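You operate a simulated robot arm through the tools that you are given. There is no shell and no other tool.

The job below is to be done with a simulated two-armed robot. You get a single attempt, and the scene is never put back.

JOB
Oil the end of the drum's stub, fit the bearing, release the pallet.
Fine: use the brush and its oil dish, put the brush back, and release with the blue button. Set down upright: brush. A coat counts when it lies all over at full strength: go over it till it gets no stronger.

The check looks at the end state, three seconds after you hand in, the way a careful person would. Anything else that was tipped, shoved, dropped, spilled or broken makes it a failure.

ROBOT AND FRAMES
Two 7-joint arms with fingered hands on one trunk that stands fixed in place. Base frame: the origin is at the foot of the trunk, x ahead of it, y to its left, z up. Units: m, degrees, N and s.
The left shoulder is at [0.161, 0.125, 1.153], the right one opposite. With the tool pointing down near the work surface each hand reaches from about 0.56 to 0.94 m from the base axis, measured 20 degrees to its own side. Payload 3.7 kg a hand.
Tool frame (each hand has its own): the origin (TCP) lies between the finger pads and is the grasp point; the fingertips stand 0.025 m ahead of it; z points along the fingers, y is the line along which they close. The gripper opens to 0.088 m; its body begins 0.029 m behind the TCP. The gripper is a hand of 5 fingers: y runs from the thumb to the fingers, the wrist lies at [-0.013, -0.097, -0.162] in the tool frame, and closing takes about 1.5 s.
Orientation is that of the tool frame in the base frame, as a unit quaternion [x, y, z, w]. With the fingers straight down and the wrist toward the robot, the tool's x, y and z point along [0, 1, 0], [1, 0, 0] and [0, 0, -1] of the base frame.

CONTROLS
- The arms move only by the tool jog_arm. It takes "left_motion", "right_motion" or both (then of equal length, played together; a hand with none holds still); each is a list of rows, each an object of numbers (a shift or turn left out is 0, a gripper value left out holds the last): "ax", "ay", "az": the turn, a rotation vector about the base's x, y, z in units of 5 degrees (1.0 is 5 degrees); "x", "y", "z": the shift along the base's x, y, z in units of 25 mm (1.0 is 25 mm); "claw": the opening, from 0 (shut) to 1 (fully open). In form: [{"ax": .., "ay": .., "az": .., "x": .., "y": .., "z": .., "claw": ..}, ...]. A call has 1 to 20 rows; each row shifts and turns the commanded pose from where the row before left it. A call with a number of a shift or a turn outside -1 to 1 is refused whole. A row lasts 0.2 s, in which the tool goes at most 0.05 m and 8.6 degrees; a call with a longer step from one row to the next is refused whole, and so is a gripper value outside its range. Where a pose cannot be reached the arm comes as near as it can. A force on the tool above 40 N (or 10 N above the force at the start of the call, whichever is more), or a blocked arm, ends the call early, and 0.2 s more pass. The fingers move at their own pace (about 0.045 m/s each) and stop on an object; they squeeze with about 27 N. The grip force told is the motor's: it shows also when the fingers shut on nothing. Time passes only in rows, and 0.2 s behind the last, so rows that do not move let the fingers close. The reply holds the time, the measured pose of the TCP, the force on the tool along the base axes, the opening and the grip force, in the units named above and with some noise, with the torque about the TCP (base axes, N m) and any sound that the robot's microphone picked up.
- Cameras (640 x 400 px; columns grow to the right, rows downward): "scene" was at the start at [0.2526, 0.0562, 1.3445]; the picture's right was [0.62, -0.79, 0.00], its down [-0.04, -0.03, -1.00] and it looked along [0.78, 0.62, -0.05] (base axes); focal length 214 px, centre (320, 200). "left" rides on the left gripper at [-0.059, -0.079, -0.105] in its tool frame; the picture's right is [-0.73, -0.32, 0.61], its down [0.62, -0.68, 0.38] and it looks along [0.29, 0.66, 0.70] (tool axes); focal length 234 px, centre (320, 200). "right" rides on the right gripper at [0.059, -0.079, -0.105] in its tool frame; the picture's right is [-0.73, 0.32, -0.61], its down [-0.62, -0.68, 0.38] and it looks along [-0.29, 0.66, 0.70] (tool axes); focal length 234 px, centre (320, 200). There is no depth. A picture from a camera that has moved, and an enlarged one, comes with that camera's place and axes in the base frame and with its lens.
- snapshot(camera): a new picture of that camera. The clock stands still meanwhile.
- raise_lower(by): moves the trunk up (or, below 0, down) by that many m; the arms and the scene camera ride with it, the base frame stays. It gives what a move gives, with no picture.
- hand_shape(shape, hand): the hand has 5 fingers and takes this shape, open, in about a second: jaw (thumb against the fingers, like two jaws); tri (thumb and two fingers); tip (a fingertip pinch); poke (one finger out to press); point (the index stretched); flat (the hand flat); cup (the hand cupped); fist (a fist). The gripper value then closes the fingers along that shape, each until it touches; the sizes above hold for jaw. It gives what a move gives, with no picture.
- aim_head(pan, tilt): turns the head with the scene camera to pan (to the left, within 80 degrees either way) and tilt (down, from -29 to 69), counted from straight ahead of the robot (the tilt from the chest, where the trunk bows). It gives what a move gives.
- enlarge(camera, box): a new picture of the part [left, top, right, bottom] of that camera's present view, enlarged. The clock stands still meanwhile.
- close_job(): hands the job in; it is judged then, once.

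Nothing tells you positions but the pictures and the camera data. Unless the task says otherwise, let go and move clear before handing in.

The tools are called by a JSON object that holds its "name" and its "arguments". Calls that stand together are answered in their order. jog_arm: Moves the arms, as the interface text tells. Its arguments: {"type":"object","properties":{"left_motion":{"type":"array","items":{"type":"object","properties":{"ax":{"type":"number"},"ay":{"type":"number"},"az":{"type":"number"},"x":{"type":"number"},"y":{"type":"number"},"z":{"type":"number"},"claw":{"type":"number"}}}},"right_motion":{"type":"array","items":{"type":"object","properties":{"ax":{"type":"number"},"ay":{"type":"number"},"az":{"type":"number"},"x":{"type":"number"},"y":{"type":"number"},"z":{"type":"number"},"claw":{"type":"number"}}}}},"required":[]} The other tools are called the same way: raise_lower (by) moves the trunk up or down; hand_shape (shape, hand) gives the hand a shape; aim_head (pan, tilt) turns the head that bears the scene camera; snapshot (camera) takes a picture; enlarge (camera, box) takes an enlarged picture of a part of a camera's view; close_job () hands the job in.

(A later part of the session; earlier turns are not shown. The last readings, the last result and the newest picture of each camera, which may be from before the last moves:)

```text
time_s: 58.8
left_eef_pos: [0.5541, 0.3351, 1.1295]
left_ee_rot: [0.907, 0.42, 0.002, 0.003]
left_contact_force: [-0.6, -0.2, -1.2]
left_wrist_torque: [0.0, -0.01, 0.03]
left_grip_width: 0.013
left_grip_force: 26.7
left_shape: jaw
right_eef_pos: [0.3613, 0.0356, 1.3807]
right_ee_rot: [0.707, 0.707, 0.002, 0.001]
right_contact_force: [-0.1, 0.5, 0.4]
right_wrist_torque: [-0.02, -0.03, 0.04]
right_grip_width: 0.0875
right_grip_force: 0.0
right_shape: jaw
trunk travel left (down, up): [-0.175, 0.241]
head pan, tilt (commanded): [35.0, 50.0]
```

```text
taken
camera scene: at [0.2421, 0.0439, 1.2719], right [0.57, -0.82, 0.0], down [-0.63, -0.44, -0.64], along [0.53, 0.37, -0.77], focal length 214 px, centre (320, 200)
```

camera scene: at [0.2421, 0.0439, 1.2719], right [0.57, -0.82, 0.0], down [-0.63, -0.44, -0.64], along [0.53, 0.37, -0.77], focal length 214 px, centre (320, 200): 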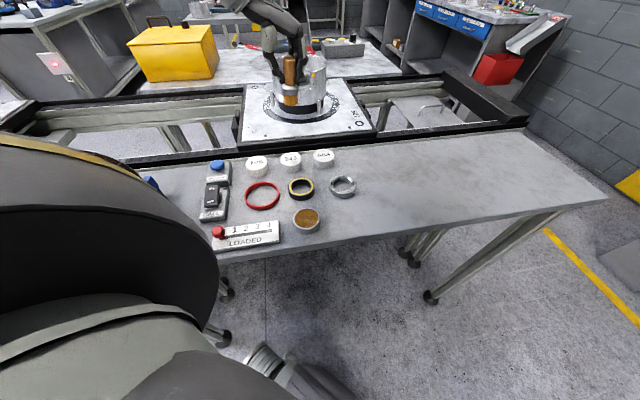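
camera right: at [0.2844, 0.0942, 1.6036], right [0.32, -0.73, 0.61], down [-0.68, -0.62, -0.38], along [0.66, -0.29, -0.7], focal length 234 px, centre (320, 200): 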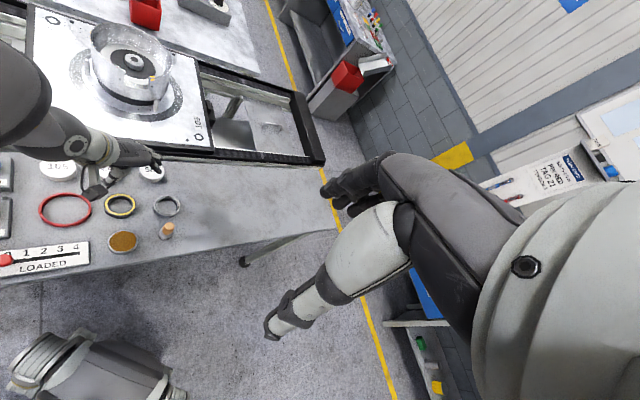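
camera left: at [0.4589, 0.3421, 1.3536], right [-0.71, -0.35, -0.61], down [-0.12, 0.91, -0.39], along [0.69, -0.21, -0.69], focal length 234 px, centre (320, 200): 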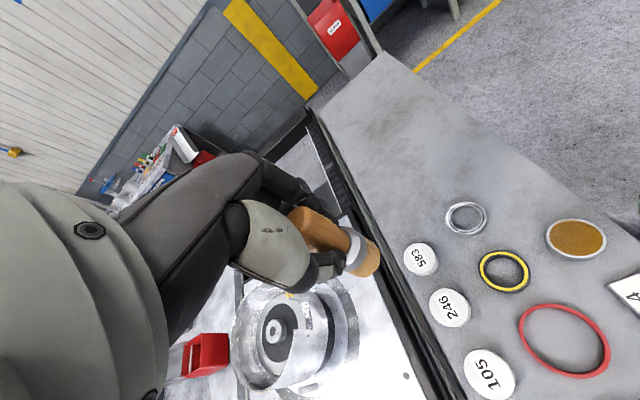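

Trunk is back at its start height. Moving the brush up and over the drum, turning the hand toward −10° yaw.

{"name": "jog_arm", "arguments": {"left_motion": [{"z": 0.8}, {"z": 0.8}, {"z": 0.8}, {"x": 0.85, "y": 0.6, "az": 1}, {"x": 0.85, "y": 0.6, "az": 1}, {"x": 0.85, "y": 0.6, "az": 1}, {"x": 0.85, "y": 0.6, "az": 1}, {"x": 0.85, "y": 0.6, "az": 1}, {"x": 0.85, "y": 0.6, "az": 1}, {"x": 0.85, "y": 0.6}, {"x": 0.85, "y": 0.6}, {"x": 0.85, "y": 0.6}, {"x": 0.85, "y": 0.6}, {}]}}

{"name": "aim_head", "arguments": {"pan": 38, "tilt": 20}}

{"name": "snapshot", "arguments": {"camera": "scene"}}

{"name": "snapshot", "arguments": {"camera": "left"}}

{"name": "snapshot", "arguments": {"camera": "right"}}

```text
time_s: 61.8
left_eef_pos: [0.767, 0.4838, 1.1909]
left_ee_rot: [0.767, 0.641, 0.002, 0.004]
left_contact_force: [0.3, -0.3, -0.3]
left_wrist_torque: [0.0, -0.03, -0.01]
left_grip_width: 0.013
left_grip_force: 26.6
left_shape: jaw
right_eef_pos: [0.3621, 0.0357, 1.3794]
right_ee_rot: [0.708, 0.707, 0.001, 0.0]
right_contact_force: [-0.2, -0.2, 0.7]
right_wrist_torque: [-0.01, 0.02, 0.01]
right_grip_width: 0.0876
right_grip_force: 0.1
right_shape: jaw
trunk travel left (down, up): [-0.175, 0.241]
head pan, tilt (commanded): [35.0, 50.0]
```

```text
time_s: 62.7
left_eef_pos: [0.7676, 0.4846, 1.1901]
left_ee_rot: [0.768, 0.641, 0.002, 0.003]
left_contact_force: [0.0, 0.7, -0.8]
left_wrist_torque: [0.03, 0.01, 0.02]
left_grip_width: 0.0126
left_grip_force: 27.2
left_shape: jaw
right_eef_pos: [0.363, 0.0361, 1.3793]
right_ee_rot: [0.708, 0.706, 0.0, 0.0]
right_contact_force: [0.0, 0.7, 1.4]
right_wrist_torque: [-0.02, 0.0, 0.04]
right_grip_width: 0.0878
right_grip_force: 0.1
right_shape: jaw
trunk travel left (down, up): [-0.175, 0.241]
head pan, tilt (commanded): [38.0, 20.0]
```

```text
taken
camera scene: at [0.2545, 0.0571, 1.3167], right [0.62, -0.79, 0.0], down [-0.27, -0.21, -0.94], along [0.74, 0.58, -0.34], focal length 214 px, centre (320, 200)
```

scene: 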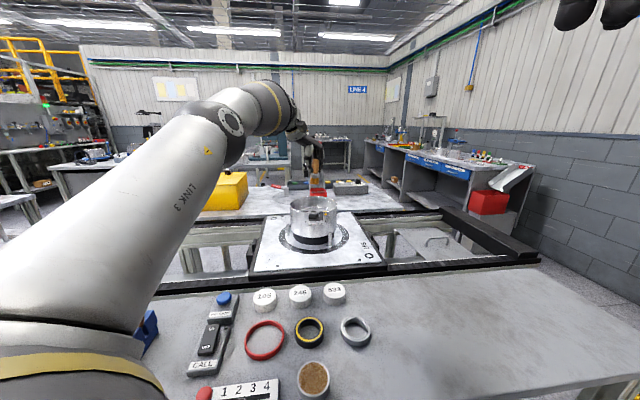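

```text
taken
camera left: at [0.6793, 0.4404, 1.2949], right [-0.44, -0.66, -0.61], down [-0.56, 0.73, -0.39], along [0.7, 0.17, -0.69], focal length 234 px, centre (320, 200)
```

left: 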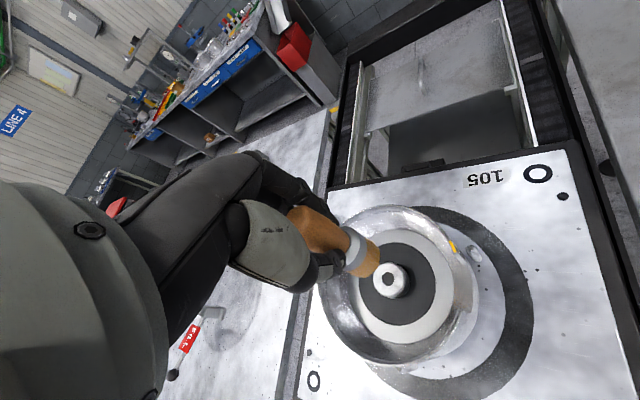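

```text
taken
camera right: at [0.2846, 0.0939, 1.4836], right [0.32, -0.73, 0.61], down [-0.68, -0.62, -0.38], along [0.66, -0.29, -0.7], focal length 234 px, centre (320, 200)
```

right: 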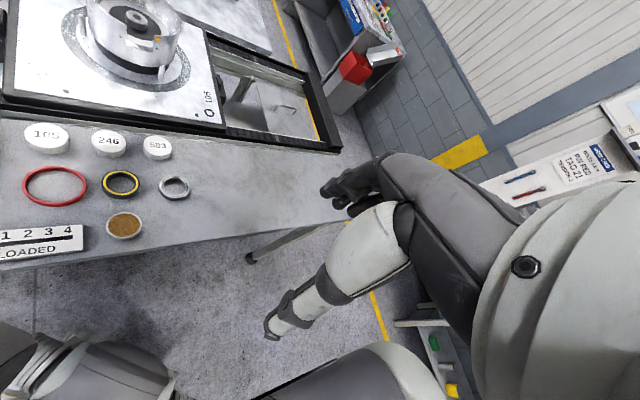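

Good view of the stub from the left hand's camera. I'll enlarge the views to pin down the stub's centre and height relative to the brush.

{"name": "enlarge", "arguments": {"camera": "scene", "box": [270, 140, 370, 220]}}

{"name": "enlarge", "arguments": {"camera": "scene", "box": [280, 190, 350, 250]}}

{"name": "enlarge", "arguments": {"camera": "left", "box": [280, 190, 480, 350]}}

{"name": "enlarge", "arguments": {"camera": "right", "box": [60, 0, 220, 100]}}

```text
5.00 times, centred on (320, 180) of scene
camera zoom: at [0.2545, 0.0571, 1.3167], right [0.62, -0.79, 0.0], down [-0.27, -0.21, -0.94], along [0.74, 0.58, -0.34], focal length 1072 px, centre (320, 300)
```

zoom: 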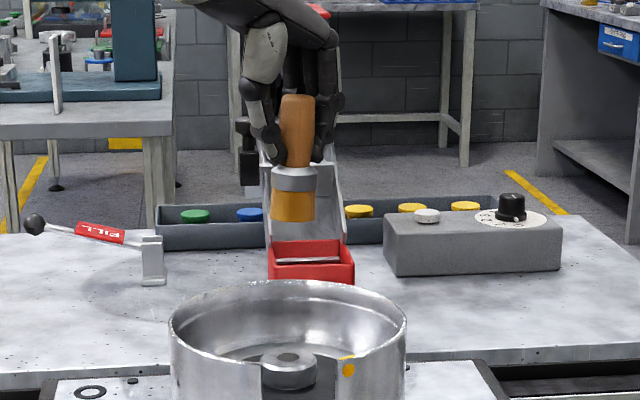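

```text
6.67 times, centred on (315, 220) of scene
camera zoom: at [0.2545, 0.0571, 1.3167], right [0.62, -0.79, 0.0], down [-0.27, -0.21, -0.94], along [0.74, 0.58, -0.34], focal length 1430 px, centre (353, 67)
```

zoom: 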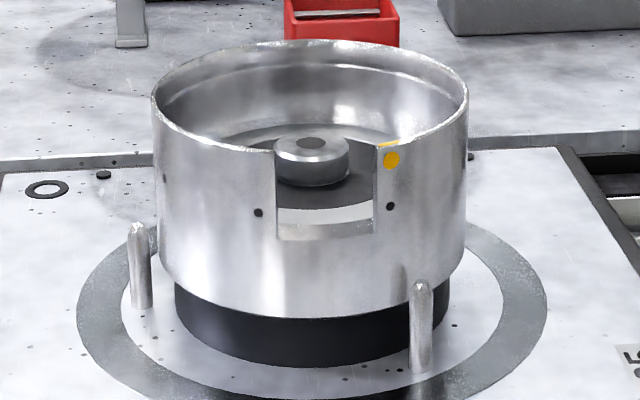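

```text
2.50 times, centred on (380, 270) of left
camera zoom: at [0.6793, 0.4404, 1.2949], right [-0.44, -0.66, -0.61], down [-0.56, 0.73, -0.39], along [0.7, 0.17, -0.69], focal length 585 px, centre (170, 25)
```

zoom: 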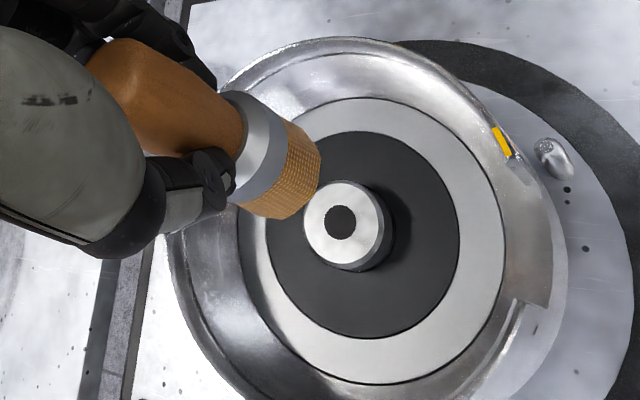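

```text
4.00 times, centred on (140, 50) of right
camera zoom: at [0.2846, 0.0939, 1.4836], right [0.32, -0.73, 0.61], down [-0.68, -0.62, -0.38], along [0.66, -0.29, -0.7], focal length 937 px, centre (1040, 800)
```

zoom: 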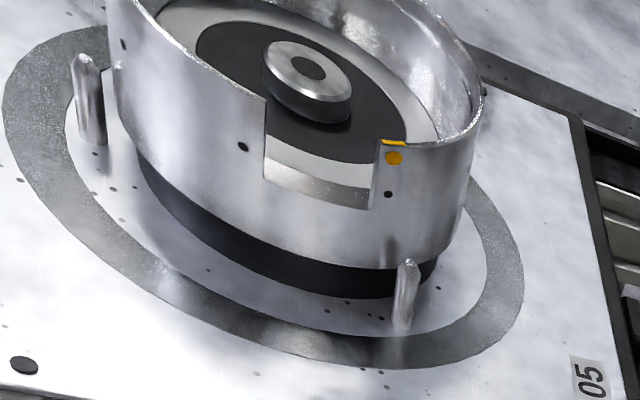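

Stub end is at about [0.782, 0.498, 1.025]. Moving the brush over it and lowering to just above the rim to check alignment.

{"name": "jog_arm", "arguments": {"left_motion": [{"x": 0.32, "y": 0.3}, {"x": 0.32, "y": 0.3}, {"z": -0.6}, {"z": -0.6}, {"z": -0.6}, {"z": -0.4}, {}]}}

{"name": "enlarge", "arguments": {"camera": "scene", "box": [280, 150, 360, 220]}}

{"name": "enlarge", "arguments": {"camera": "left", "box": [280, 190, 480, 350]}}

{"name": "enlarge", "arguments": {"camera": "right", "box": [60, 0, 220, 100]}}

```text
time_s: 64.3
left_eef_pos: [0.7705, 0.4906, 1.1369]
left_ee_rot: [0.768, 0.641, 0.002, 0.002]
left_contact_force: [0.6, -0.1, -1.5]
left_wrist_torque: [0.01, 0.03, 0.03]
left_grip_width: 0.0129
left_grip_force: 26.8
left_shape: jaw
left hand out of reach, approached as far as the arm can: row 1, 2
right_eef_pos: [0.3641, 0.0349, 1.3787]
right_ee_rot: [0.707, 0.707, 0.001, 0.0]
right_contact_force: [0.3, 0.4, 0.7]
right_wrist_torque: [0.05, -0.02, 0.0]
right_grip_width: 0.0876
right_grip_force: 0.1
right_shape: jaw
trunk travel left (down, up): [-0.175, 0.241]
head pan, tilt (commanded): [38.0, 20.0]
```

```text
5.71 times, centred on (320, 185) of scene
camera zoom: at [0.2545, 0.0571, 1.3168], right [0.62, -0.79, 0.0], down [-0.27, -0.21, -0.94], along [0.74, 0.58, -0.34], focal length 1226 px, centre (320, 286)
```

zoom: 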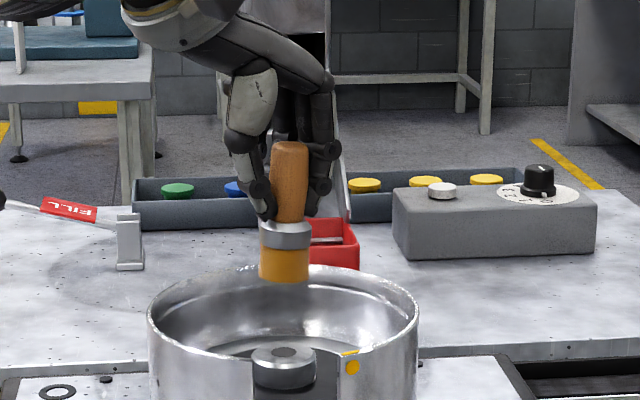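

```text
2.50 times, centred on (380, 270) of left
camera zoom: at [0.6816, 0.4466, 1.2429], right [-0.44, -0.66, -0.61], down [-0.56, 0.73, -0.39], along [0.7, 0.17, -0.69], focal length 585 px, centre (170, 25)
```

zoom: 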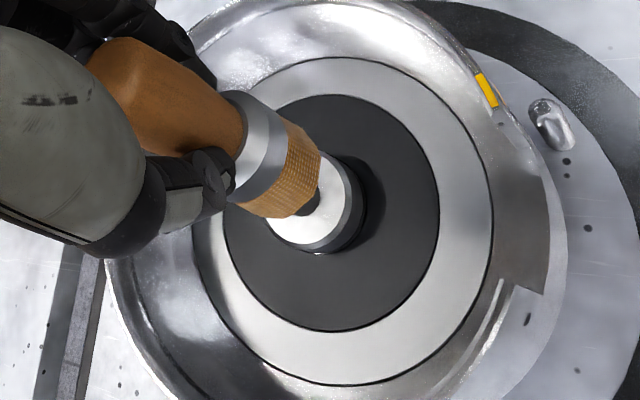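

```text
4.00 times, centred on (140, 50) of right
camera zoom: at [0.2846, 0.0939, 1.4835], right [0.32, -0.73, 0.61], down [-0.68, -0.62, -0.38], along [0.66, -0.29, -0.7], focal length 937 px, centre (1040, 800)
```

zoom: 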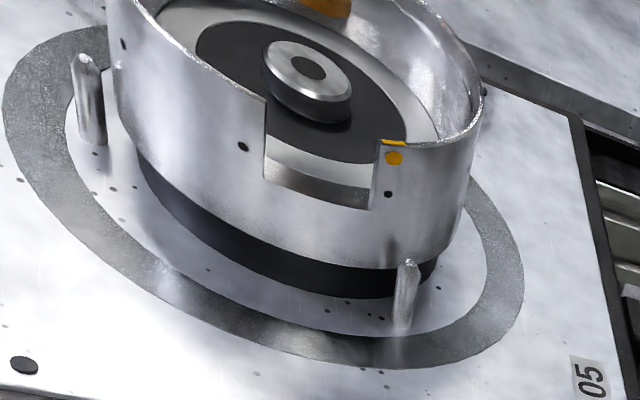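

The arm is at full stretch here. I'll back up slightly, lower the trunk 6 cm (which also moves the shoulders forward), and come back over the stub.

{"name": "jog_arm", "arguments": {"left_motion": [{"x": -0.1, "y": -0.1, "z": 0.7}, {"x": -0.4, "y": -0.3, "z": 0.8}, {"x": -0.5, "y": -0.3, "z": 0.8}, {"x": -0.5, "y": -0.3, "z": 0.7}, {}]}}

{"name": "raise_lower", "arguments": {"by": -0.06}}

{"name": "snapshot", "arguments": {"camera": "left"}}

{"name": "snapshot", "arguments": {"camera": "scene"}}

```text
time_s: 65.5
left_eef_pos: [0.7343, 0.466, 1.2101]
left_ee_rot: [0.768, 0.641, 0.001, 0.003]
left_contact_force: [-0.3, -0.9, -0.8]
left_wrist_torque: [0.0, -0.01, 0.03]
left_grip_width: 0.0131
left_grip_force: 27.0
left_shape: jaw
right_eef_pos: [0.3656, 0.0359, 1.3781]
right_ee_rot: [0.708, 0.706, 0.0, -0.001]
right_contact_force: [0.5, 0.2, 0.0]
right_wrist_torque: [0.02, 0.01, 0.01]
right_grip_width: 0.0875
right_grip_force: 0.0
right_shape: jaw
trunk travel left (down, up): [-0.175, 0.241]
head pan, tilt (commanded): [38.0, 20.0]
```

```text
time_s: 66.5
left_eef_pos: [0.73, 0.4656, 1.1535]
left_ee_rot: [0.768, 0.64, 0.003, 0.004]
left_contact_force: [-0.1, 0.2, -1.5]
left_wrist_torque: [0.0, 0.0, 0.01]
left_grip_width: 0.0127
left_grip_force: 27.1
left_shape: jaw
right_eef_pos: [0.4299, 0.0358, 1.286]
right_ee_rot: [0.705, 0.705, -0.051, -0.053]
right_contact_force: [0.0, -0.2, 0.3]
right_wrist_torque: [0.01, 0.01, 0.02]
right_grip_width: 0.0878
right_grip_force: 0.0
right_shape: jaw
trunk travel left (down, up): [-0.115, 0.301]
head pan, tilt (commanded): [38.0, 20.0]
```

```text
taken
camera left: at [0.6411, 0.422, 1.26], right [-0.44, -0.66, -0.61], down [-0.55, 0.73, -0.39], along [0.71, 0.17, -0.69], focal length 234 px, centre (320, 200)
```

left: 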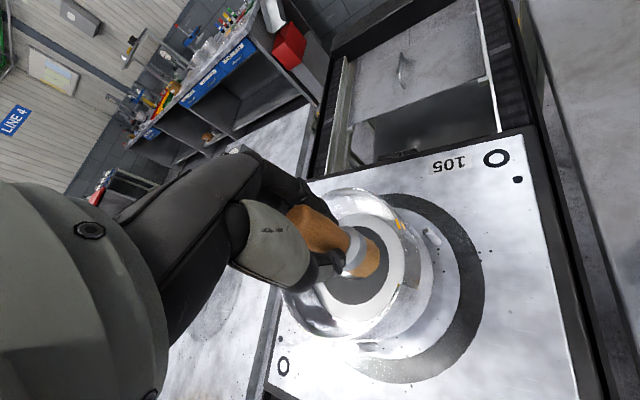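

```text
taken
camera scene: at [0.3177, 0.057, 1.2481], right [0.62, -0.79, 0.0], down [-0.27, -0.21, -0.94], along [0.74, 0.58, -0.34], focal length 214 px, centre (320, 200)
```

scene: 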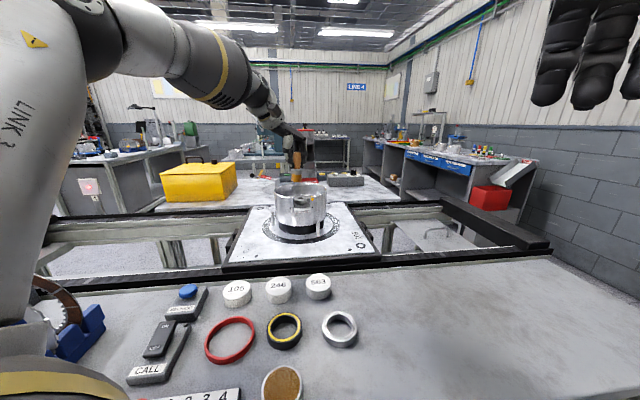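

{"name": "jog_arm", "arguments": {"left_motion": [{"x": 0.5, "y": 0.32}, {"x": 0.5, "y": 0.32}, {"x": 0.5, "y": 0.32}, {"x": 0.5, "y": 0.32}, {}]}}

{"name": "enlarge", "arguments": {"camera": "left", "box": [280, 190, 480, 350]}}

{"name": "enlarge", "arguments": {"camera": "scene", "box": [250, 140, 350, 220]}}

{"name": "snapshot", "arguments": {"camera": "right"}}

```text
time_s: 67.7
left_eef_pos: [0.7821, 0.498, 1.1517]
left_ee_rot: [0.768, 0.641, 0.002, 0.003]
left_contact_force: [0.0, 0.0, -0.9]
left_wrist_torque: [0.0, 0.01, -0.01]
left_grip_width: 0.013
left_grip_force: 27.3
left_shape: jaw
right_eef_pos: [0.4333, 0.0353, 1.2841]
right_ee_rot: [0.705, 0.705, -0.052, -0.054]
right_contact_force: [0.5, 0.5, -0.4]
right_wrist_torque: [0.0, 0.0, 0.02]
right_grip_width: 0.0878
right_grip_force: 0.1
right_shape: jaw
trunk travel left (down, up): [-0.115, 0.301]
head pan, tilt (commanded): [38.0, 20.0]
```

```text
2.50 times, centred on (380, 270) of left
camera zoom: at [0.6933, 0.4538, 1.2584], right [-0.44, -0.66, -0.61], down [-0.56, 0.73, -0.39], along [0.7, 0.17, -0.69], focal length 585 px, centre (170, 25)
```

zoom: 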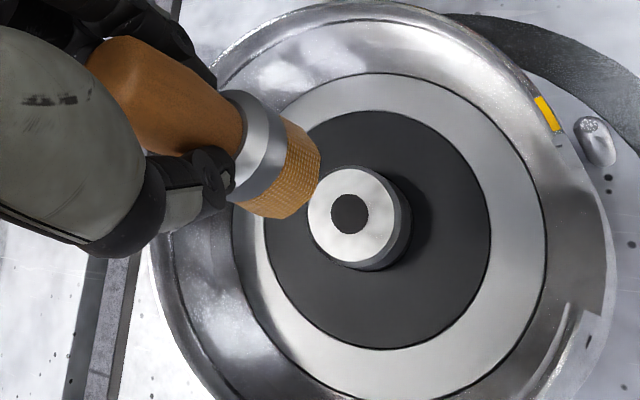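

```text
5.00 times, centred on (300, 180) of scene
camera zoom: at [0.3196, 0.057, 1.2473], right [0.62, -0.79, 0.0], down [-0.27, -0.21, -0.94], along [0.74, 0.58, -0.34], focal length 1072 px, centre (420, 300)
```

zoom: 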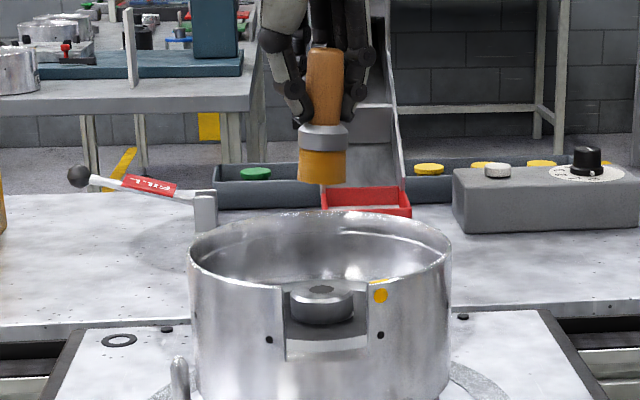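

```text
taken
camera right: at [0.3694, 0.0934, 1.3999], right [0.41, -0.73, 0.55], down [-0.73, -0.62, -0.28], along [0.55, -0.29, -0.79], focal length 234 px, centre (320, 200)
```

right: 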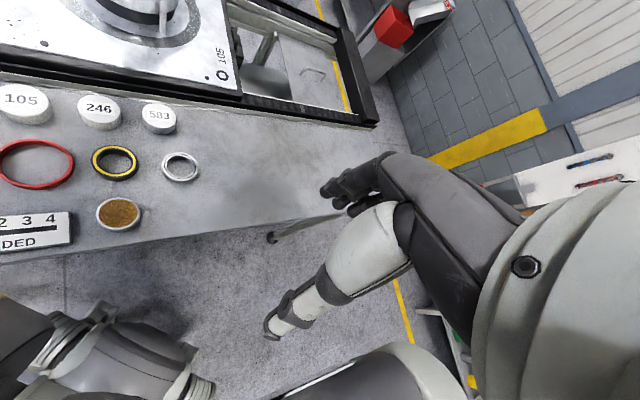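

Laterally aligned; the brush needs about 6–8 mm more away from the robot. Adjusting and lowering to about 1 cm above the stub end.

{"name": "jog_arm", "arguments": {"left_motion": [{"x": 0.1, "y": 0.08, "z": -0.5}, {"x": 0.1, "y": 0.08, "z": -0.6}, {"z": -0.5}, {"z": -0.5}, {}]}}

{"name": "enlarge", "arguments": {"camera": "left", "box": [280, 190, 440, 310]}}

{"name": "enlarge", "arguments": {"camera": "scene", "box": [270, 160, 340, 220]}}

```text
time_s: 68.9
left_eef_pos: [0.788, 0.5025, 1.0985]
left_ee_rot: [0.768, 0.641, 0.002, 0.003]
left_contact_force: [0.1, 0.1, -0.5]
left_wrist_torque: [0.03, 0.01, 0.01]
left_grip_width: 0.0126
left_grip_force: 27.1
left_shape: jaw
right_eef_pos: [0.4324, 0.037, 1.2844]
right_ee_rot: [0.705, 0.705, -0.051, -0.053]
right_contact_force: [0.2, -0.6, -0.4]
right_wrist_torque: [-0.02, -0.02, 0.0]
right_grip_width: 0.0876
right_grip_force: 0.1
right_shape: jaw
trunk travel left (down, up): [-0.115, 0.301]
head pan, tilt (commanded): [38.0, 20.0]
```

```text
3.33 times, centred on (360, 250) of left
camera zoom: at [0.6992, 0.4583, 1.2047], right [-0.44, -0.66, -0.61], down [-0.56, 0.73, -0.39], along [0.7, 0.17, -0.69], focal length 781 px, centre (187, 33)
```

zoom: 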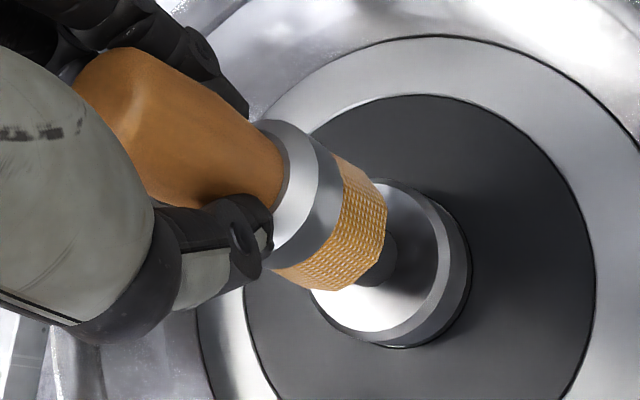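

```text
6.67 times, centred on (305, 190) of scene
camera zoom: at [0.3199, 0.0571, 1.2471], right [0.62, -0.79, 0.0], down [-0.27, -0.21, -0.94], along [0.74, 0.58, -0.34], focal length 1430 px, centre (420, 267)
```

zoom: 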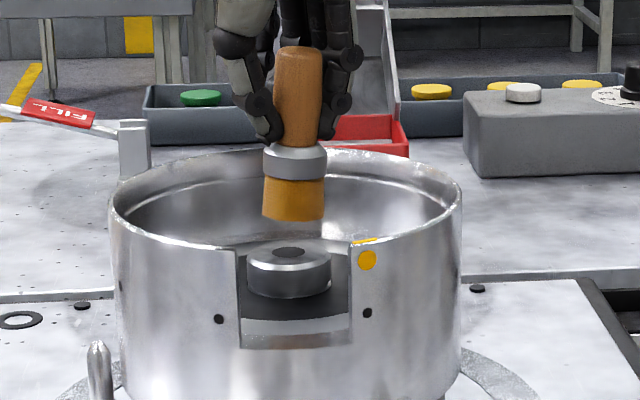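

Brush and stub are nearly concentric. Easing down in small steps to find light contact.

{"name": "jog_arm", "arguments": {"left_motion": [{"x": -0.06, "z": -0.1}, {"z": -0.1}, {"z": -0.1}, {}]}}

{"name": "enlarge", "arguments": {"camera": "scene", "box": [270, 160, 340, 220]}}

```text
time_s: 69.9
left_eef_pos: [0.787, 0.5019, 1.091]
left_ee_rot: [0.768, 0.641, 0.001, 0.003]
left_contact_force: [-0.4, 0.8, -0.4]
left_wrist_torque: [0.0, -0.04, 0.04]
left_grip_width: 0.0129
left_grip_force: 27.2
left_shape: jaw
right_eef_pos: [0.4327, 0.0365, 1.2839]
right_ee_rot: [0.706, 0.705, -0.052, -0.054]
right_contact_force: [-0.2, 0.0, 0.6]
right_wrist_torque: [-0.01, -0.01, 0.03]
right_grip_width: 0.0877
right_grip_force: 0.0
right_shape: jaw
trunk travel left (down, up): [-0.115, 0.301]
head pan, tilt (commanded): [38.0, 20.0]
```

```text
6.67 times, centred on (305, 190) of scene
camera zoom: at [0.32, 0.0571, 1.2471], right [0.62, -0.79, 0.0], down [-0.27, -0.21, -0.94], along [0.74, 0.58, -0.34], focal length 1430 px, centre (420, 267)
```

zoom: 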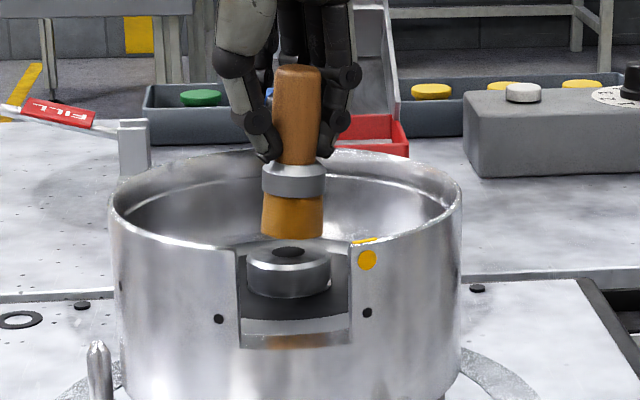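

{"name": "jog_arm", "arguments": {"left_motion": [{"z": -0.1}, {"z": -0.1}, {"z": -0.08}, {}]}}

{"name": "enlarge", "arguments": {"camera": "scene", "box": [270, 160, 340, 220]}}

{"name": "enlarge", "arguments": {"camera": "left", "box": [280, 190, 440, 310]}}

```text
time_s: 70.9
left_eef_pos: [0.7859, 0.5011, 1.0851]
left_ee_rot: [0.767, 0.641, 0.002, 0.003]
left_contact_force: [-0.7, -0.4, -0.4]
left_wrist_torque: [-0.01, 0.01, 0.01]
left_grip_width: 0.0127
left_grip_force: 27.0
left_shape: jaw
right_eef_pos: [0.4335, 0.0369, 1.2836]
right_ee_rot: [0.705, 0.705, -0.051, -0.053]
right_contact_force: [-0.2, 0.1, 0.8]
right_wrist_torque: [0.0, 0.01, -0.01]
right_grip_width: 0.0875
right_grip_force: 0.1
right_shape: jaw
trunk travel left (down, up): [-0.115, 0.301]
head pan, tilt (commanded): [38.0, 20.0]
```

```text
6.67 times, centred on (305, 190) of scene
camera zoom: at [0.32, 0.0571, 1.2471], right [0.62, -0.79, 0.0], down [-0.27, -0.21, -0.94], along [0.74, 0.58, -0.34], focal length 1430 px, centre (420, 267)
```

zoom: 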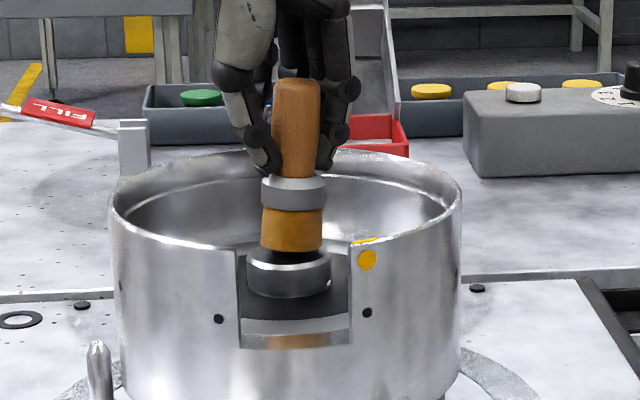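

```text
3.33 times, centred on (360, 250) of left
camera zoom: at [0.6973, 0.4583, 1.1903], right [-0.44, -0.66, -0.61], down [-0.56, 0.73, -0.39], along [0.7, 0.17, -0.69], focal length 781 px, centre (187, 33)
```

zoom: 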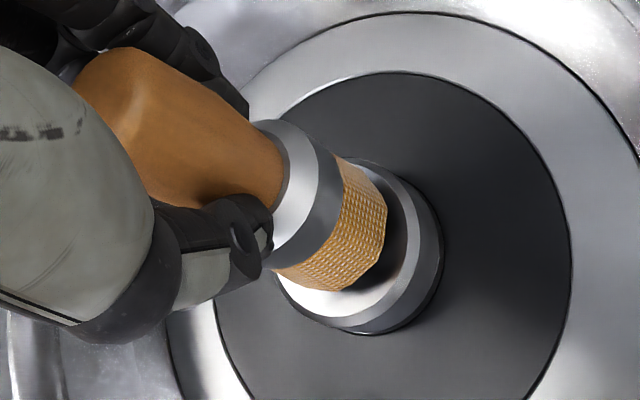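

{"name": "jog_arm", "arguments": {"left_motion": [{"z": -0.08}, {"z": -0.08}, {}]}}

```text
time_s: 71.7
left_eef_pos: [0.7856, 0.5015, 1.0819]
left_ee_rot: [0.768, 0.641, 0.003, 0.003]
left_contact_force: [0.2, -0.3, -0.1]
left_wrist_torque: [-0.02, -0.02, 0.02]
left_grip_width: 0.013
left_grip_force: 26.6
left_shape: jaw
right_eef_pos: [0.4325, 0.0353, 1.2842]
right_ee_rot: [0.705, 0.705, -0.05, -0.054]
right_contact_force: [-0.7, 0.7, 1.5]
right_wrist_torque: [0.01, -0.01, -0.01]
right_grip_width: 0.0877
right_grip_force: 0.0
right_shape: jaw
trunk travel left (down, up): [-0.115, 0.301]
head pan, tilt (commanded): [38.0, 20.0]
```

{"name": "jog_arm", "arguments": {"left_motion": [{"z": -0.06}, {"z": -0.06}, {}]}}

{"name": "enlarge", "arguments": {"camera": "scene", "box": [270, 160, 340, 220]}}

```text
time_s: 72.5
left_eef_pos: [0.7863, 0.5023, 1.0802]
left_ee_rot: [0.768, 0.641, 0.003, 0.004]
left_contact_force: [-1.2, 0.0, 7.1]
left_wrist_torque: [0.03, -0.05, 0.0]
left_grip_width: 0.0129
left_grip_force: 27.1
left_shape: jaw
right_eef_pos: [0.432, 0.0356, 1.2848]
right_ee_rot: [0.705, 0.705, -0.05, -0.053]
right_contact_force: [-0.1, -0.1, 0.1]
right_wrist_torque: [-0.02, -0.01, 0.01]
right_grip_width: 0.0876
right_grip_force: 0.0
right_shape: jaw
trunk travel left (down, up): [-0.115, 0.301]
head pan, tilt (commanded): [38.0, 20.0]
```

```text
6.67 times, centred on (305, 190) of scene
camera zoom: at [0.3189, 0.0568, 1.2475], right [0.62, -0.79, 0.0], down [-0.27, -0.21, -0.94], along [0.74, 0.58, -0.34], focal length 1430 px, centre (420, 267)
```

zoom: 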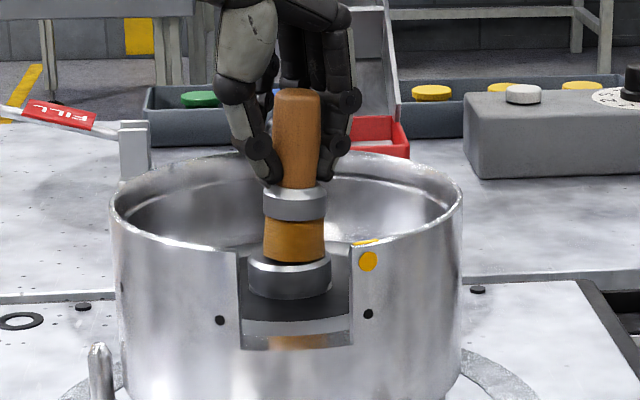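

Light contact (7 N) with the stub end. Now brushing in a small circle over the face.

{"name": "jog_arm", "arguments": {"left_motion": [{"x": 0.32}, {"x": -0.09, "y": 0.23}, {"x": -0.23, "y": 0.09}, {"x": -0.23, "y": -0.09}, {"x": -0.09, "y": -0.23}, {"x": 0.09, "y": -0.23}, {"x": 0.23, "y": -0.09}, {"x": 0.23, "y": 0.09}, {"x": 0.09, "y": 0.23}, {"x": -0.32}, {}]}}

{"name": "enlarge", "arguments": {"camera": "scene", "box": [270, 160, 340, 220]}}

{"name": "enlarge", "arguments": {"camera": "left", "box": [280, 190, 440, 310]}}

```text
time_s: 74.9
left_eef_pos: [0.7864, 0.5008, 1.0782]
left_ee_rot: [0.767, 0.641, 0.002, 0.003]
left_contact_force: [2.3, -2.7, 9.4]
left_wrist_torque: [-0.09, -0.27, -0.03]
left_grip_width: 0.0137
left_grip_force: 27.0
left_shape: jaw
right_eef_pos: [0.4313, 0.0355, 1.2843]
right_ee_rot: [0.706, 0.705, -0.05, -0.055]
right_contact_force: [-0.8, -0.4, -0.6]
right_wrist_torque: [0.01, 0.04, -0.01]
right_grip_width: 0.0878
right_grip_force: 0.1
right_shape: jaw
trunk travel left (down, up): [-0.115, 0.301]
head pan, tilt (commanded): [38.0, 20.0]
```

```text
6.67 times, centred on (305, 190) of scene
camera zoom: at [0.3193, 0.056, 1.2474], right [0.62, -0.79, 0.0], down [-0.27, -0.21, -0.94], along [0.74, 0.58, -0.34], focal length 1430 px, centre (420, 267)
```

zoom: 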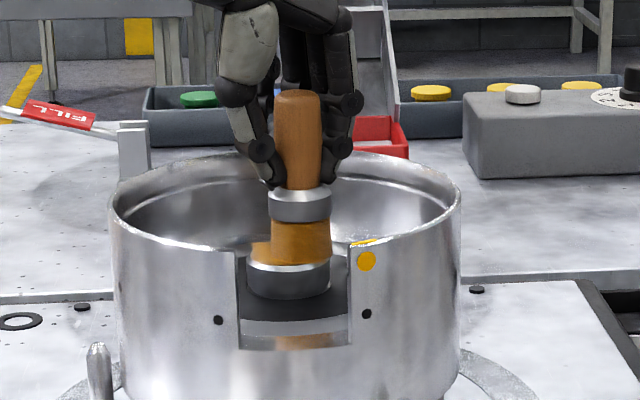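

```text
3.33 times, centred on (360, 250) of left
camera zoom: at [0.6979, 0.4573, 1.1841], right [-0.44, -0.66, -0.61], down [-0.56, 0.73, -0.39], along [0.7, 0.17, -0.69], focal length 781 px, centre (187, 33)
```

zoom: 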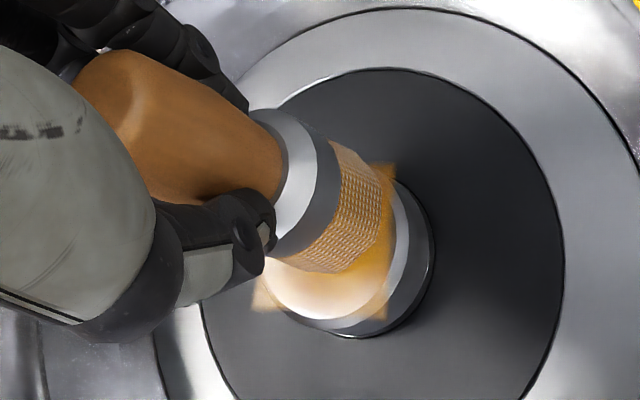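

An amber coat is building up on the end face. Another two rounds, then I'll lift to inspect.

{"name": "jog_arm", "arguments": {"left_motion": [{"x": 0.4}, {"x": -0.12, "y": 0.28}, {"x": -0.28, "y": 0.12}, {"x": -0.28, "y": -0.12}, {"x": -0.12, "y": -0.28}, {"x": 0.12, "y": -0.28}, {"x": 0.28, "y": -0.12}, {"x": 0.28, "y": 0.12}, {"x": 0.12, "y": 0.28}, {"x": -0.12, "y": 0.28}, {"x": -0.28, "y": 0.12}, {"x": -0.28, "y": -0.12}, {"x": -0.12, "y": -0.28}, {"x": 0.12, "y": -0.28}, {"x": 0.28, "y": -0.12}, {"x": 0.28, "y": 0.12}, {"x": 0.12, "y": 0.28}, {"x": -0.4}, {}]}}

{"name": "enlarge", "arguments": {"camera": "left", "box": [280, 190, 440, 310]}}

{"name": "enlarge", "arguments": {"camera": "scene", "box": [270, 160, 340, 220]}}

```text
time_s: 78.9
left_eef_pos: [0.784, 0.5021, 1.0774]
left_ee_rot: [0.768, 0.641, 0.003, 0.003]
left_contact_force: [1.3, -0.3, 5.7]
left_wrist_torque: [-0.04, -0.18, -0.04]
left_grip_width: 0.0131
left_grip_force: 27.4
left_shape: jaw
right_eef_pos: [0.4325, 0.0357, 1.2847]
right_ee_rot: [0.705, 0.705, -0.051, -0.053]
right_contact_force: [0.6, -0.4, 0.6]
right_wrist_torque: [-0.05, -0.03, 0.0]
right_grip_width: 0.0878
right_grip_force: 0.0
right_shape: jaw
trunk travel left (down, up): [-0.115, 0.301]
head pan, tilt (commanded): [38.0, 20.0]
```

```text
3.33 times, centred on (360, 250) of left
camera zoom: at [0.6967, 0.4577, 1.1836], right [-0.44, -0.66, -0.61], down [-0.56, 0.73, -0.39], along [0.7, 0.17, -0.69], focal length 781 px, centre (187, 33)
```

zoom: 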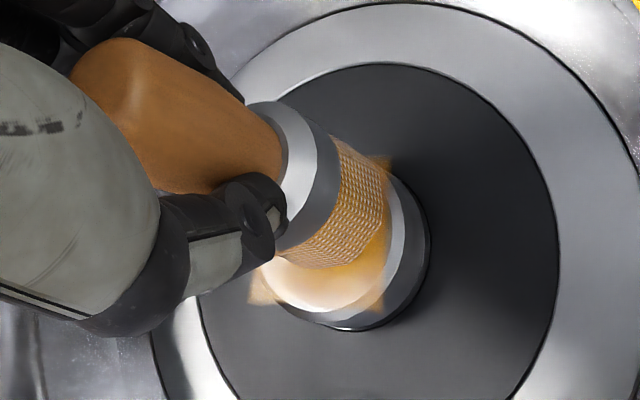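

```text
6.67 times, centred on (305, 190) of scene
camera zoom: at [0.3194, 0.0565, 1.2473], right [0.62, -0.79, 0.0], down [-0.27, -0.21, -0.94], along [0.74, 0.58, -0.34], focal length 1430 px, centre (420, 267)
```

zoom: 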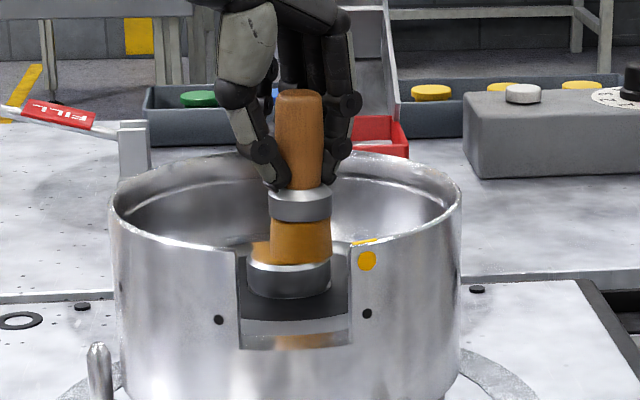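

Lifting a few centimetres to inspect the coat.

{"name": "jog_arm", "arguments": {"left_motion": [{"z": 0.4}, {"z": 0.5}, {"z": 0.5}, {"z": 0.5}, {}]}}

{"name": "enlarge", "arguments": {"camera": "left", "box": [280, 190, 480, 320]}}

{"name": "enlarge", "arguments": {"camera": "scene", "box": [270, 160, 340, 220]}}

```text
time_s: 80.1
left_eef_pos: [0.7866, 0.5021, 1.1264]
left_ee_rot: [0.768, 0.641, 0.001, 0.003]
left_contact_force: [-0.4, -0.3, -0.7]
left_wrist_torque: [0.02, 0.03, -0.04]
left_grip_width: 0.0132
left_grip_force: 26.7
left_shape: jaw
right_eef_pos: [0.4326, 0.0353, 1.2835]
right_ee_rot: [0.705, 0.705, -0.051, -0.053]
right_contact_force: [0.2, 0.0, 0.0]
right_wrist_torque: [0.03, -0.03, 0.01]
right_grip_width: 0.0877
right_grip_force: 0.0
right_shape: jaw
trunk travel left (down, up): [-0.115, 0.301]
head pan, tilt (commanded): [38.0, 20.0]
```

```text
3.08 times, centred on (380, 255) of left
camera zoom: at [0.6981, 0.4582, 1.231], right [-0.44, -0.66, -0.61], down [-0.56, 0.73, -0.39], along [0.7, 0.17, -0.69], focal length 720 px, centre (135, 31)
```

zoom: 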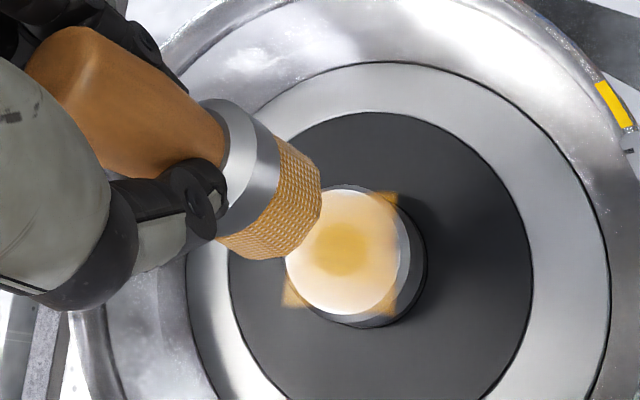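

```text
6.67 times, centred on (305, 190) of scene
camera zoom: at [0.3202, 0.0572, 1.247], right [0.62, -0.79, 0.0], down [-0.27, -0.21, -0.94], along [0.74, 0.58, -0.34], focal length 1430 px, centre (420, 267)
```

zoom: 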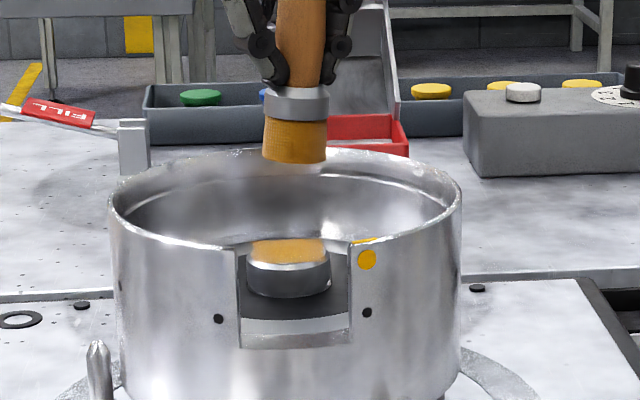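

{"name": "enlarge", "arguments": {"camera": "scene", "box": [290, 190, 320, 210]}}

{"name": "enlarge", "arguments": {"camera": "left", "box": [360, 235, 440, 305]}}

```text
16.00 times, centred on (305, 200) of scene
camera zoom: at [0.3202, 0.0572, 1.247], right [0.62, -0.79, 0.0], down [-0.27, -0.21, -0.94], along [0.74, 0.58, -0.34], focal length 3432 px, centre (560, 200)
```

zoom: 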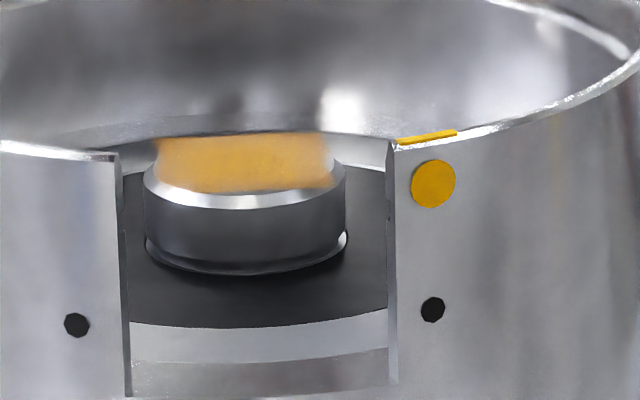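

```text
5.71 times, centred on (400, 270) of left
camera zoom: at [0.6981, 0.4582, 1.231], right [-0.44, -0.66, -0.61], down [-0.56, 0.73, -0.39], along [0.7, 0.17, -0.69], focal length 1338 px, centre (-137, -200)
```

zoom: 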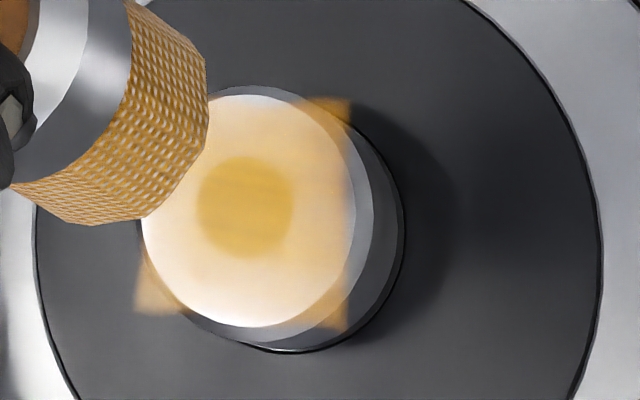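

The coat covers the face but looks a bit uneven toward the edges; I'll go over it again with wider strokes, re-centred slightly toward +y.

{"name": "jog_arm", "arguments": {"left_motion": [{"y": 0.12, "z": -0.5}, {"z": -0.5}, {"z": -0.5}, {"z": -0.2}, {"z": -0.08}, {}]}}

```text
time_s: 81.5
left_eef_pos: [0.7859, 0.5055, 1.0813]
left_ee_rot: [0.768, 0.641, 0.003, 0.002]
left_contact_force: [0.2, 0.2, -0.8]
left_wrist_torque: [0.03, 0.02, 0.01]
left_grip_width: 0.0132
left_grip_force: 27.1
left_shape: jaw
right_eef_pos: [0.4336, 0.0357, 1.2834]
right_ee_rot: [0.705, 0.705, -0.052, -0.054]
right_contact_force: [-0.5, 0.4, 0.6]
right_wrist_torque: [0.03, 0.01, -0.02]
right_grip_width: 0.0874
right_grip_force: 0.1
right_shape: jaw
trunk travel left (down, up): [-0.115, 0.301]
head pan, tilt (commanded): [38.0, 20.0]
```

{"name": "jog_arm", "arguments": {"left_motion": [{"z": -0.08}, {"z": -0.06}, {}]}}

```text
time_s: 82.3
left_eef_pos: [0.7856, 0.5052, 1.0798]
left_ee_rot: [0.768, 0.641, 0.003, 0.003]
left_contact_force: [-0.6, 0.6, 5.8]
left_wrist_torque: [0.01, -0.07, -0.03]
left_grip_width: 0.0134
left_grip_force: 26.9
left_shape: jaw
right_eef_pos: [0.4314, 0.0346, 1.2854]
right_ee_rot: [0.706, 0.704, -0.051, -0.054]
right_contact_force: [-0.7, -0.5, 0.2]
right_wrist_torque: [-0.02, -0.03, 0.01]
right_grip_width: 0.0876
right_grip_force: 0.1
right_shape: jaw
trunk travel left (down, up): [-0.115, 0.301]
head pan, tilt (commanded): [38.0, 20.0]
```

{"name": "jog_arm", "arguments": {"left_motion": [{"x": 0.44}, {"x": -0.13, "y": 0.31}, {"x": -0.31, "y": 0.13}, {"x": -0.31, "y": -0.13}, {"x": -0.13, "y": -0.31}, {"x": 0.13, "y": -0.31}, {"x": 0.31, "y": -0.13}, {"x": 0.31, "y": 0.13}, {"x": 0.13, "y": 0.31}, {"x": -0.22}, {"x": -0.06, "y": 0.16}, {"x": -0.16, "y": 0.06}, {"x": -0.16, "y": -0.06}, {"x": -0.06, "y": -0.16}, {"x": 0.06, "y": -0.16}, {"x": 0.16, "y": -0.06}, {"x": 0.16, "y": 0.06}, {"x": 0.06, "y": 0.16}, {"x": -0.22}, {}]}}

{"name": "enlarge", "arguments": {"camera": "left", "box": [280, 190, 440, 310]}}

```text
time_s: 86.5
left_eef_pos: [0.7866, 0.5038, 1.0772]
left_ee_rot: [0.768, 0.641, 0.002, 0.002]
left_contact_force: [1.3, -1.4, 4.5]
left_wrist_torque: [-0.07, -0.19, -0.01]
left_grip_width: 0.0129
left_grip_force: 27.1
left_shape: jaw
right_eef_pos: [0.4323, 0.0351, 1.2841]
right_ee_rot: [0.705, 0.705, -0.052, -0.053]
right_contact_force: [-0.7, -1.0, 0.0]
right_wrist_torque: [-0.01, -0.01, -0.01]
right_grip_width: 0.0878
right_grip_force: 0.1
right_shape: jaw
trunk travel left (down, up): [-0.115, 0.301]
head pan, tilt (commanded): [38.0, 20.0]
```

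```text
3.33 times, centred on (360, 250) of left
camera zoom: at [0.6975, 0.4606, 1.1831], right [-0.44, -0.66, -0.61], down [-0.56, 0.73, -0.39], along [0.7, 0.17, -0.69], focal length 781 px, centre (187, 33)
```

zoom: 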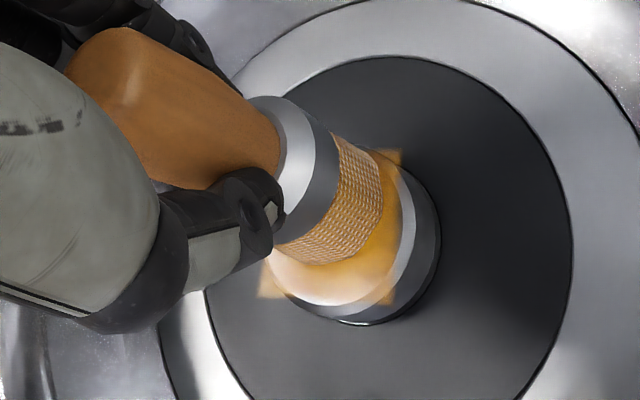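

{"name": "jog_arm", "arguments": {"left_motion": [{"y": 0.2}, {"x": 0.44}, {"x": -0.13, "y": 0.31}, {"x": -0.31, "y": 0.13}, {"x": -0.31, "y": -0.13}, {"x": -0.13, "y": -0.31}, {"x": 0.13, "y": -0.31}, {"x": 0.31, "y": -0.13}, {"x": 0.31, "y": 0.13}, {"x": 0.13, "y": 0.31}, {"x": -0.44, "y": -0.1}, {"z": 0.4}, {"z": 0.5}, {"z": 0.5}, {"z": 0.5, "y": -0.2}, {}]}}

{"name": "enlarge", "arguments": {"camera": "scene", "box": [290, 190, 320, 210]}}

{"name": "enlarge", "arguments": {"camera": "left", "box": [360, 235, 440, 305]}}

```text
time_s: 89.9
left_eef_pos: [0.7864, 0.5027, 1.1241]
left_ee_rot: [0.768, 0.641, 0.001, 0.003]
left_contact_force: [0.0, 0.6, -1.1]
left_wrist_torque: [-0.03, 0.03, -0.01]
left_grip_width: 0.0127
left_grip_force: 26.6
left_shape: jaw
right_eef_pos: [0.4329, 0.0363, 1.2847]
right_ee_rot: [0.705, 0.705, -0.051, -0.054]
right_contact_force: [1.0, -0.3, 0.4]
right_wrist_torque: [-0.03, 0.0, 0.01]
right_grip_width: 0.0877
right_grip_force: 0.1
right_shape: jaw
trunk travel left (down, up): [-0.115, 0.301]
head pan, tilt (commanded): [38.0, 20.0]
```

```text
16.00 times, centred on (305, 200) of scene
camera zoom: at [0.3203, 0.0572, 1.2469], right [0.62, -0.79, 0.0], down [-0.27, -0.21, -0.94], along [0.74, 0.58, -0.34], focal length 3432 px, centre (560, 200)
```

zoom: 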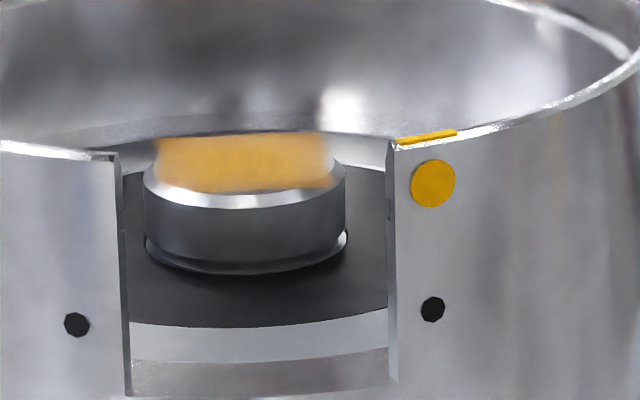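

```text
5.71 times, centred on (400, 270) of left
camera zoom: at [0.6979, 0.459, 1.2296], right [-0.44, -0.66, -0.61], down [-0.56, 0.73, -0.39], along [0.7, 0.17, -0.69], focal length 1338 px, centre (-137, -200)
```

zoom: 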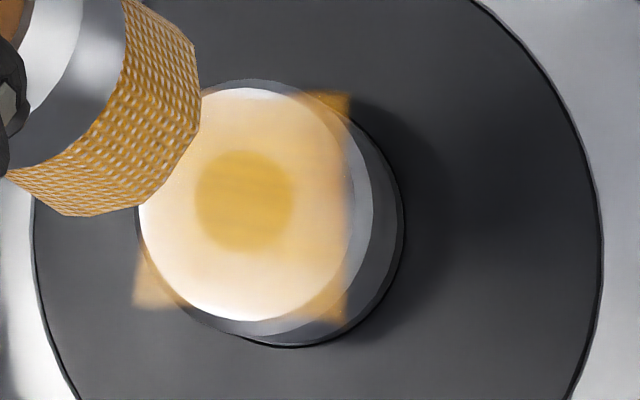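

The coat looks the same as before the last pass. I'll look at it from a different angle to rule out glare hiding weak spots.

{"name": "jog_arm", "arguments": {"left_motion": [{"z": 0.8}, {"z": 0.8, "x": -0.3, "y": -0.6}, {"z": 0.3, "x": -0.5, "y": -0.8}, {"x": -0.5, "y": -0.8}, {"x": -0.5, "y": -0.8}, {}]}}

{"name": "snapshot", "arguments": {"camera": "left"}}

```text
time_s: 91.3
left_eef_pos: [0.74, 0.4266, 1.1741]
left_ee_rot: [0.768, 0.641, 0.001, 0.002]
left_contact_force: [-0.4, 0.1, -0.9]
left_wrist_torque: [0.0, 0.0, -0.01]
left_grip_width: 0.0123
left_grip_force: 26.6
left_shape: jaw
right_eef_pos: [0.4334, 0.0369, 1.2834]
right_ee_rot: [0.706, 0.705, -0.052, -0.054]
right_contact_force: [0.1, 0.0, 0.6]
right_wrist_torque: [0.04, 0.0, -0.01]
right_grip_width: 0.0879
right_grip_force: 0.1
right_shape: jaw
trunk travel left (down, up): [-0.115, 0.301]
head pan, tilt (commanded): [38.0, 20.0]
```

```text
taken
camera left: at [0.6516, 0.3828, 1.279], right [-0.44, -0.66, -0.61], down [-0.56, 0.73, -0.39], along [0.7, 0.17, -0.69], focal length 234 px, centre (320, 200)
```

left: 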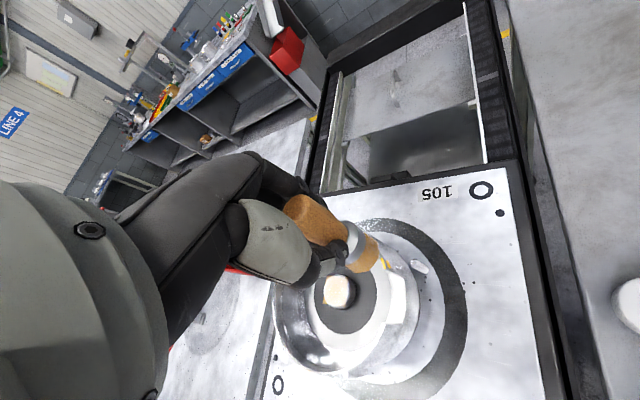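

{"name": "enlarge", "arguments": {"camera": "left", "box": [315, 260, 365, 315]}}

{"name": "enlarge", "arguments": {"camera": "scene", "box": [290, 185, 320, 205]}}

```text
7.27 times, centred on (340, 288) of left
camera zoom: at [0.6516, 0.3828, 1.279], right [-0.44, -0.66, -0.61], down [-0.56, 0.73, -0.39], along [0.7, 0.17, -0.69], focal length 1703 px, centre (174, -436)
```

zoom: 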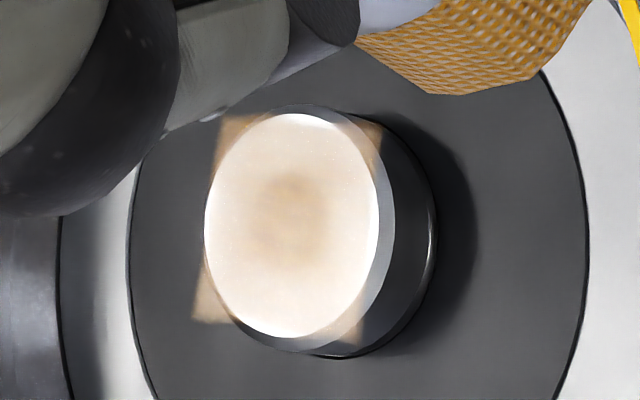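

```text
16.00 times, centred on (305, 195) of scene
camera zoom: at [0.3205, 0.0573, 1.2468], right [0.62, -0.79, 0.0], down [-0.27, -0.21, -0.94], along [0.74, 0.58, -0.34], focal length 3432 px, centre (560, 280)
```

zoom: 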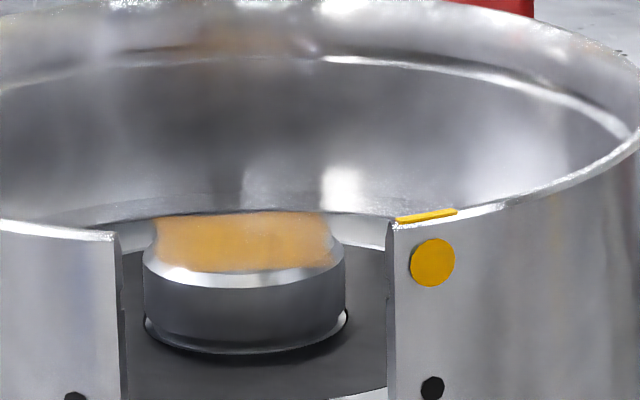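

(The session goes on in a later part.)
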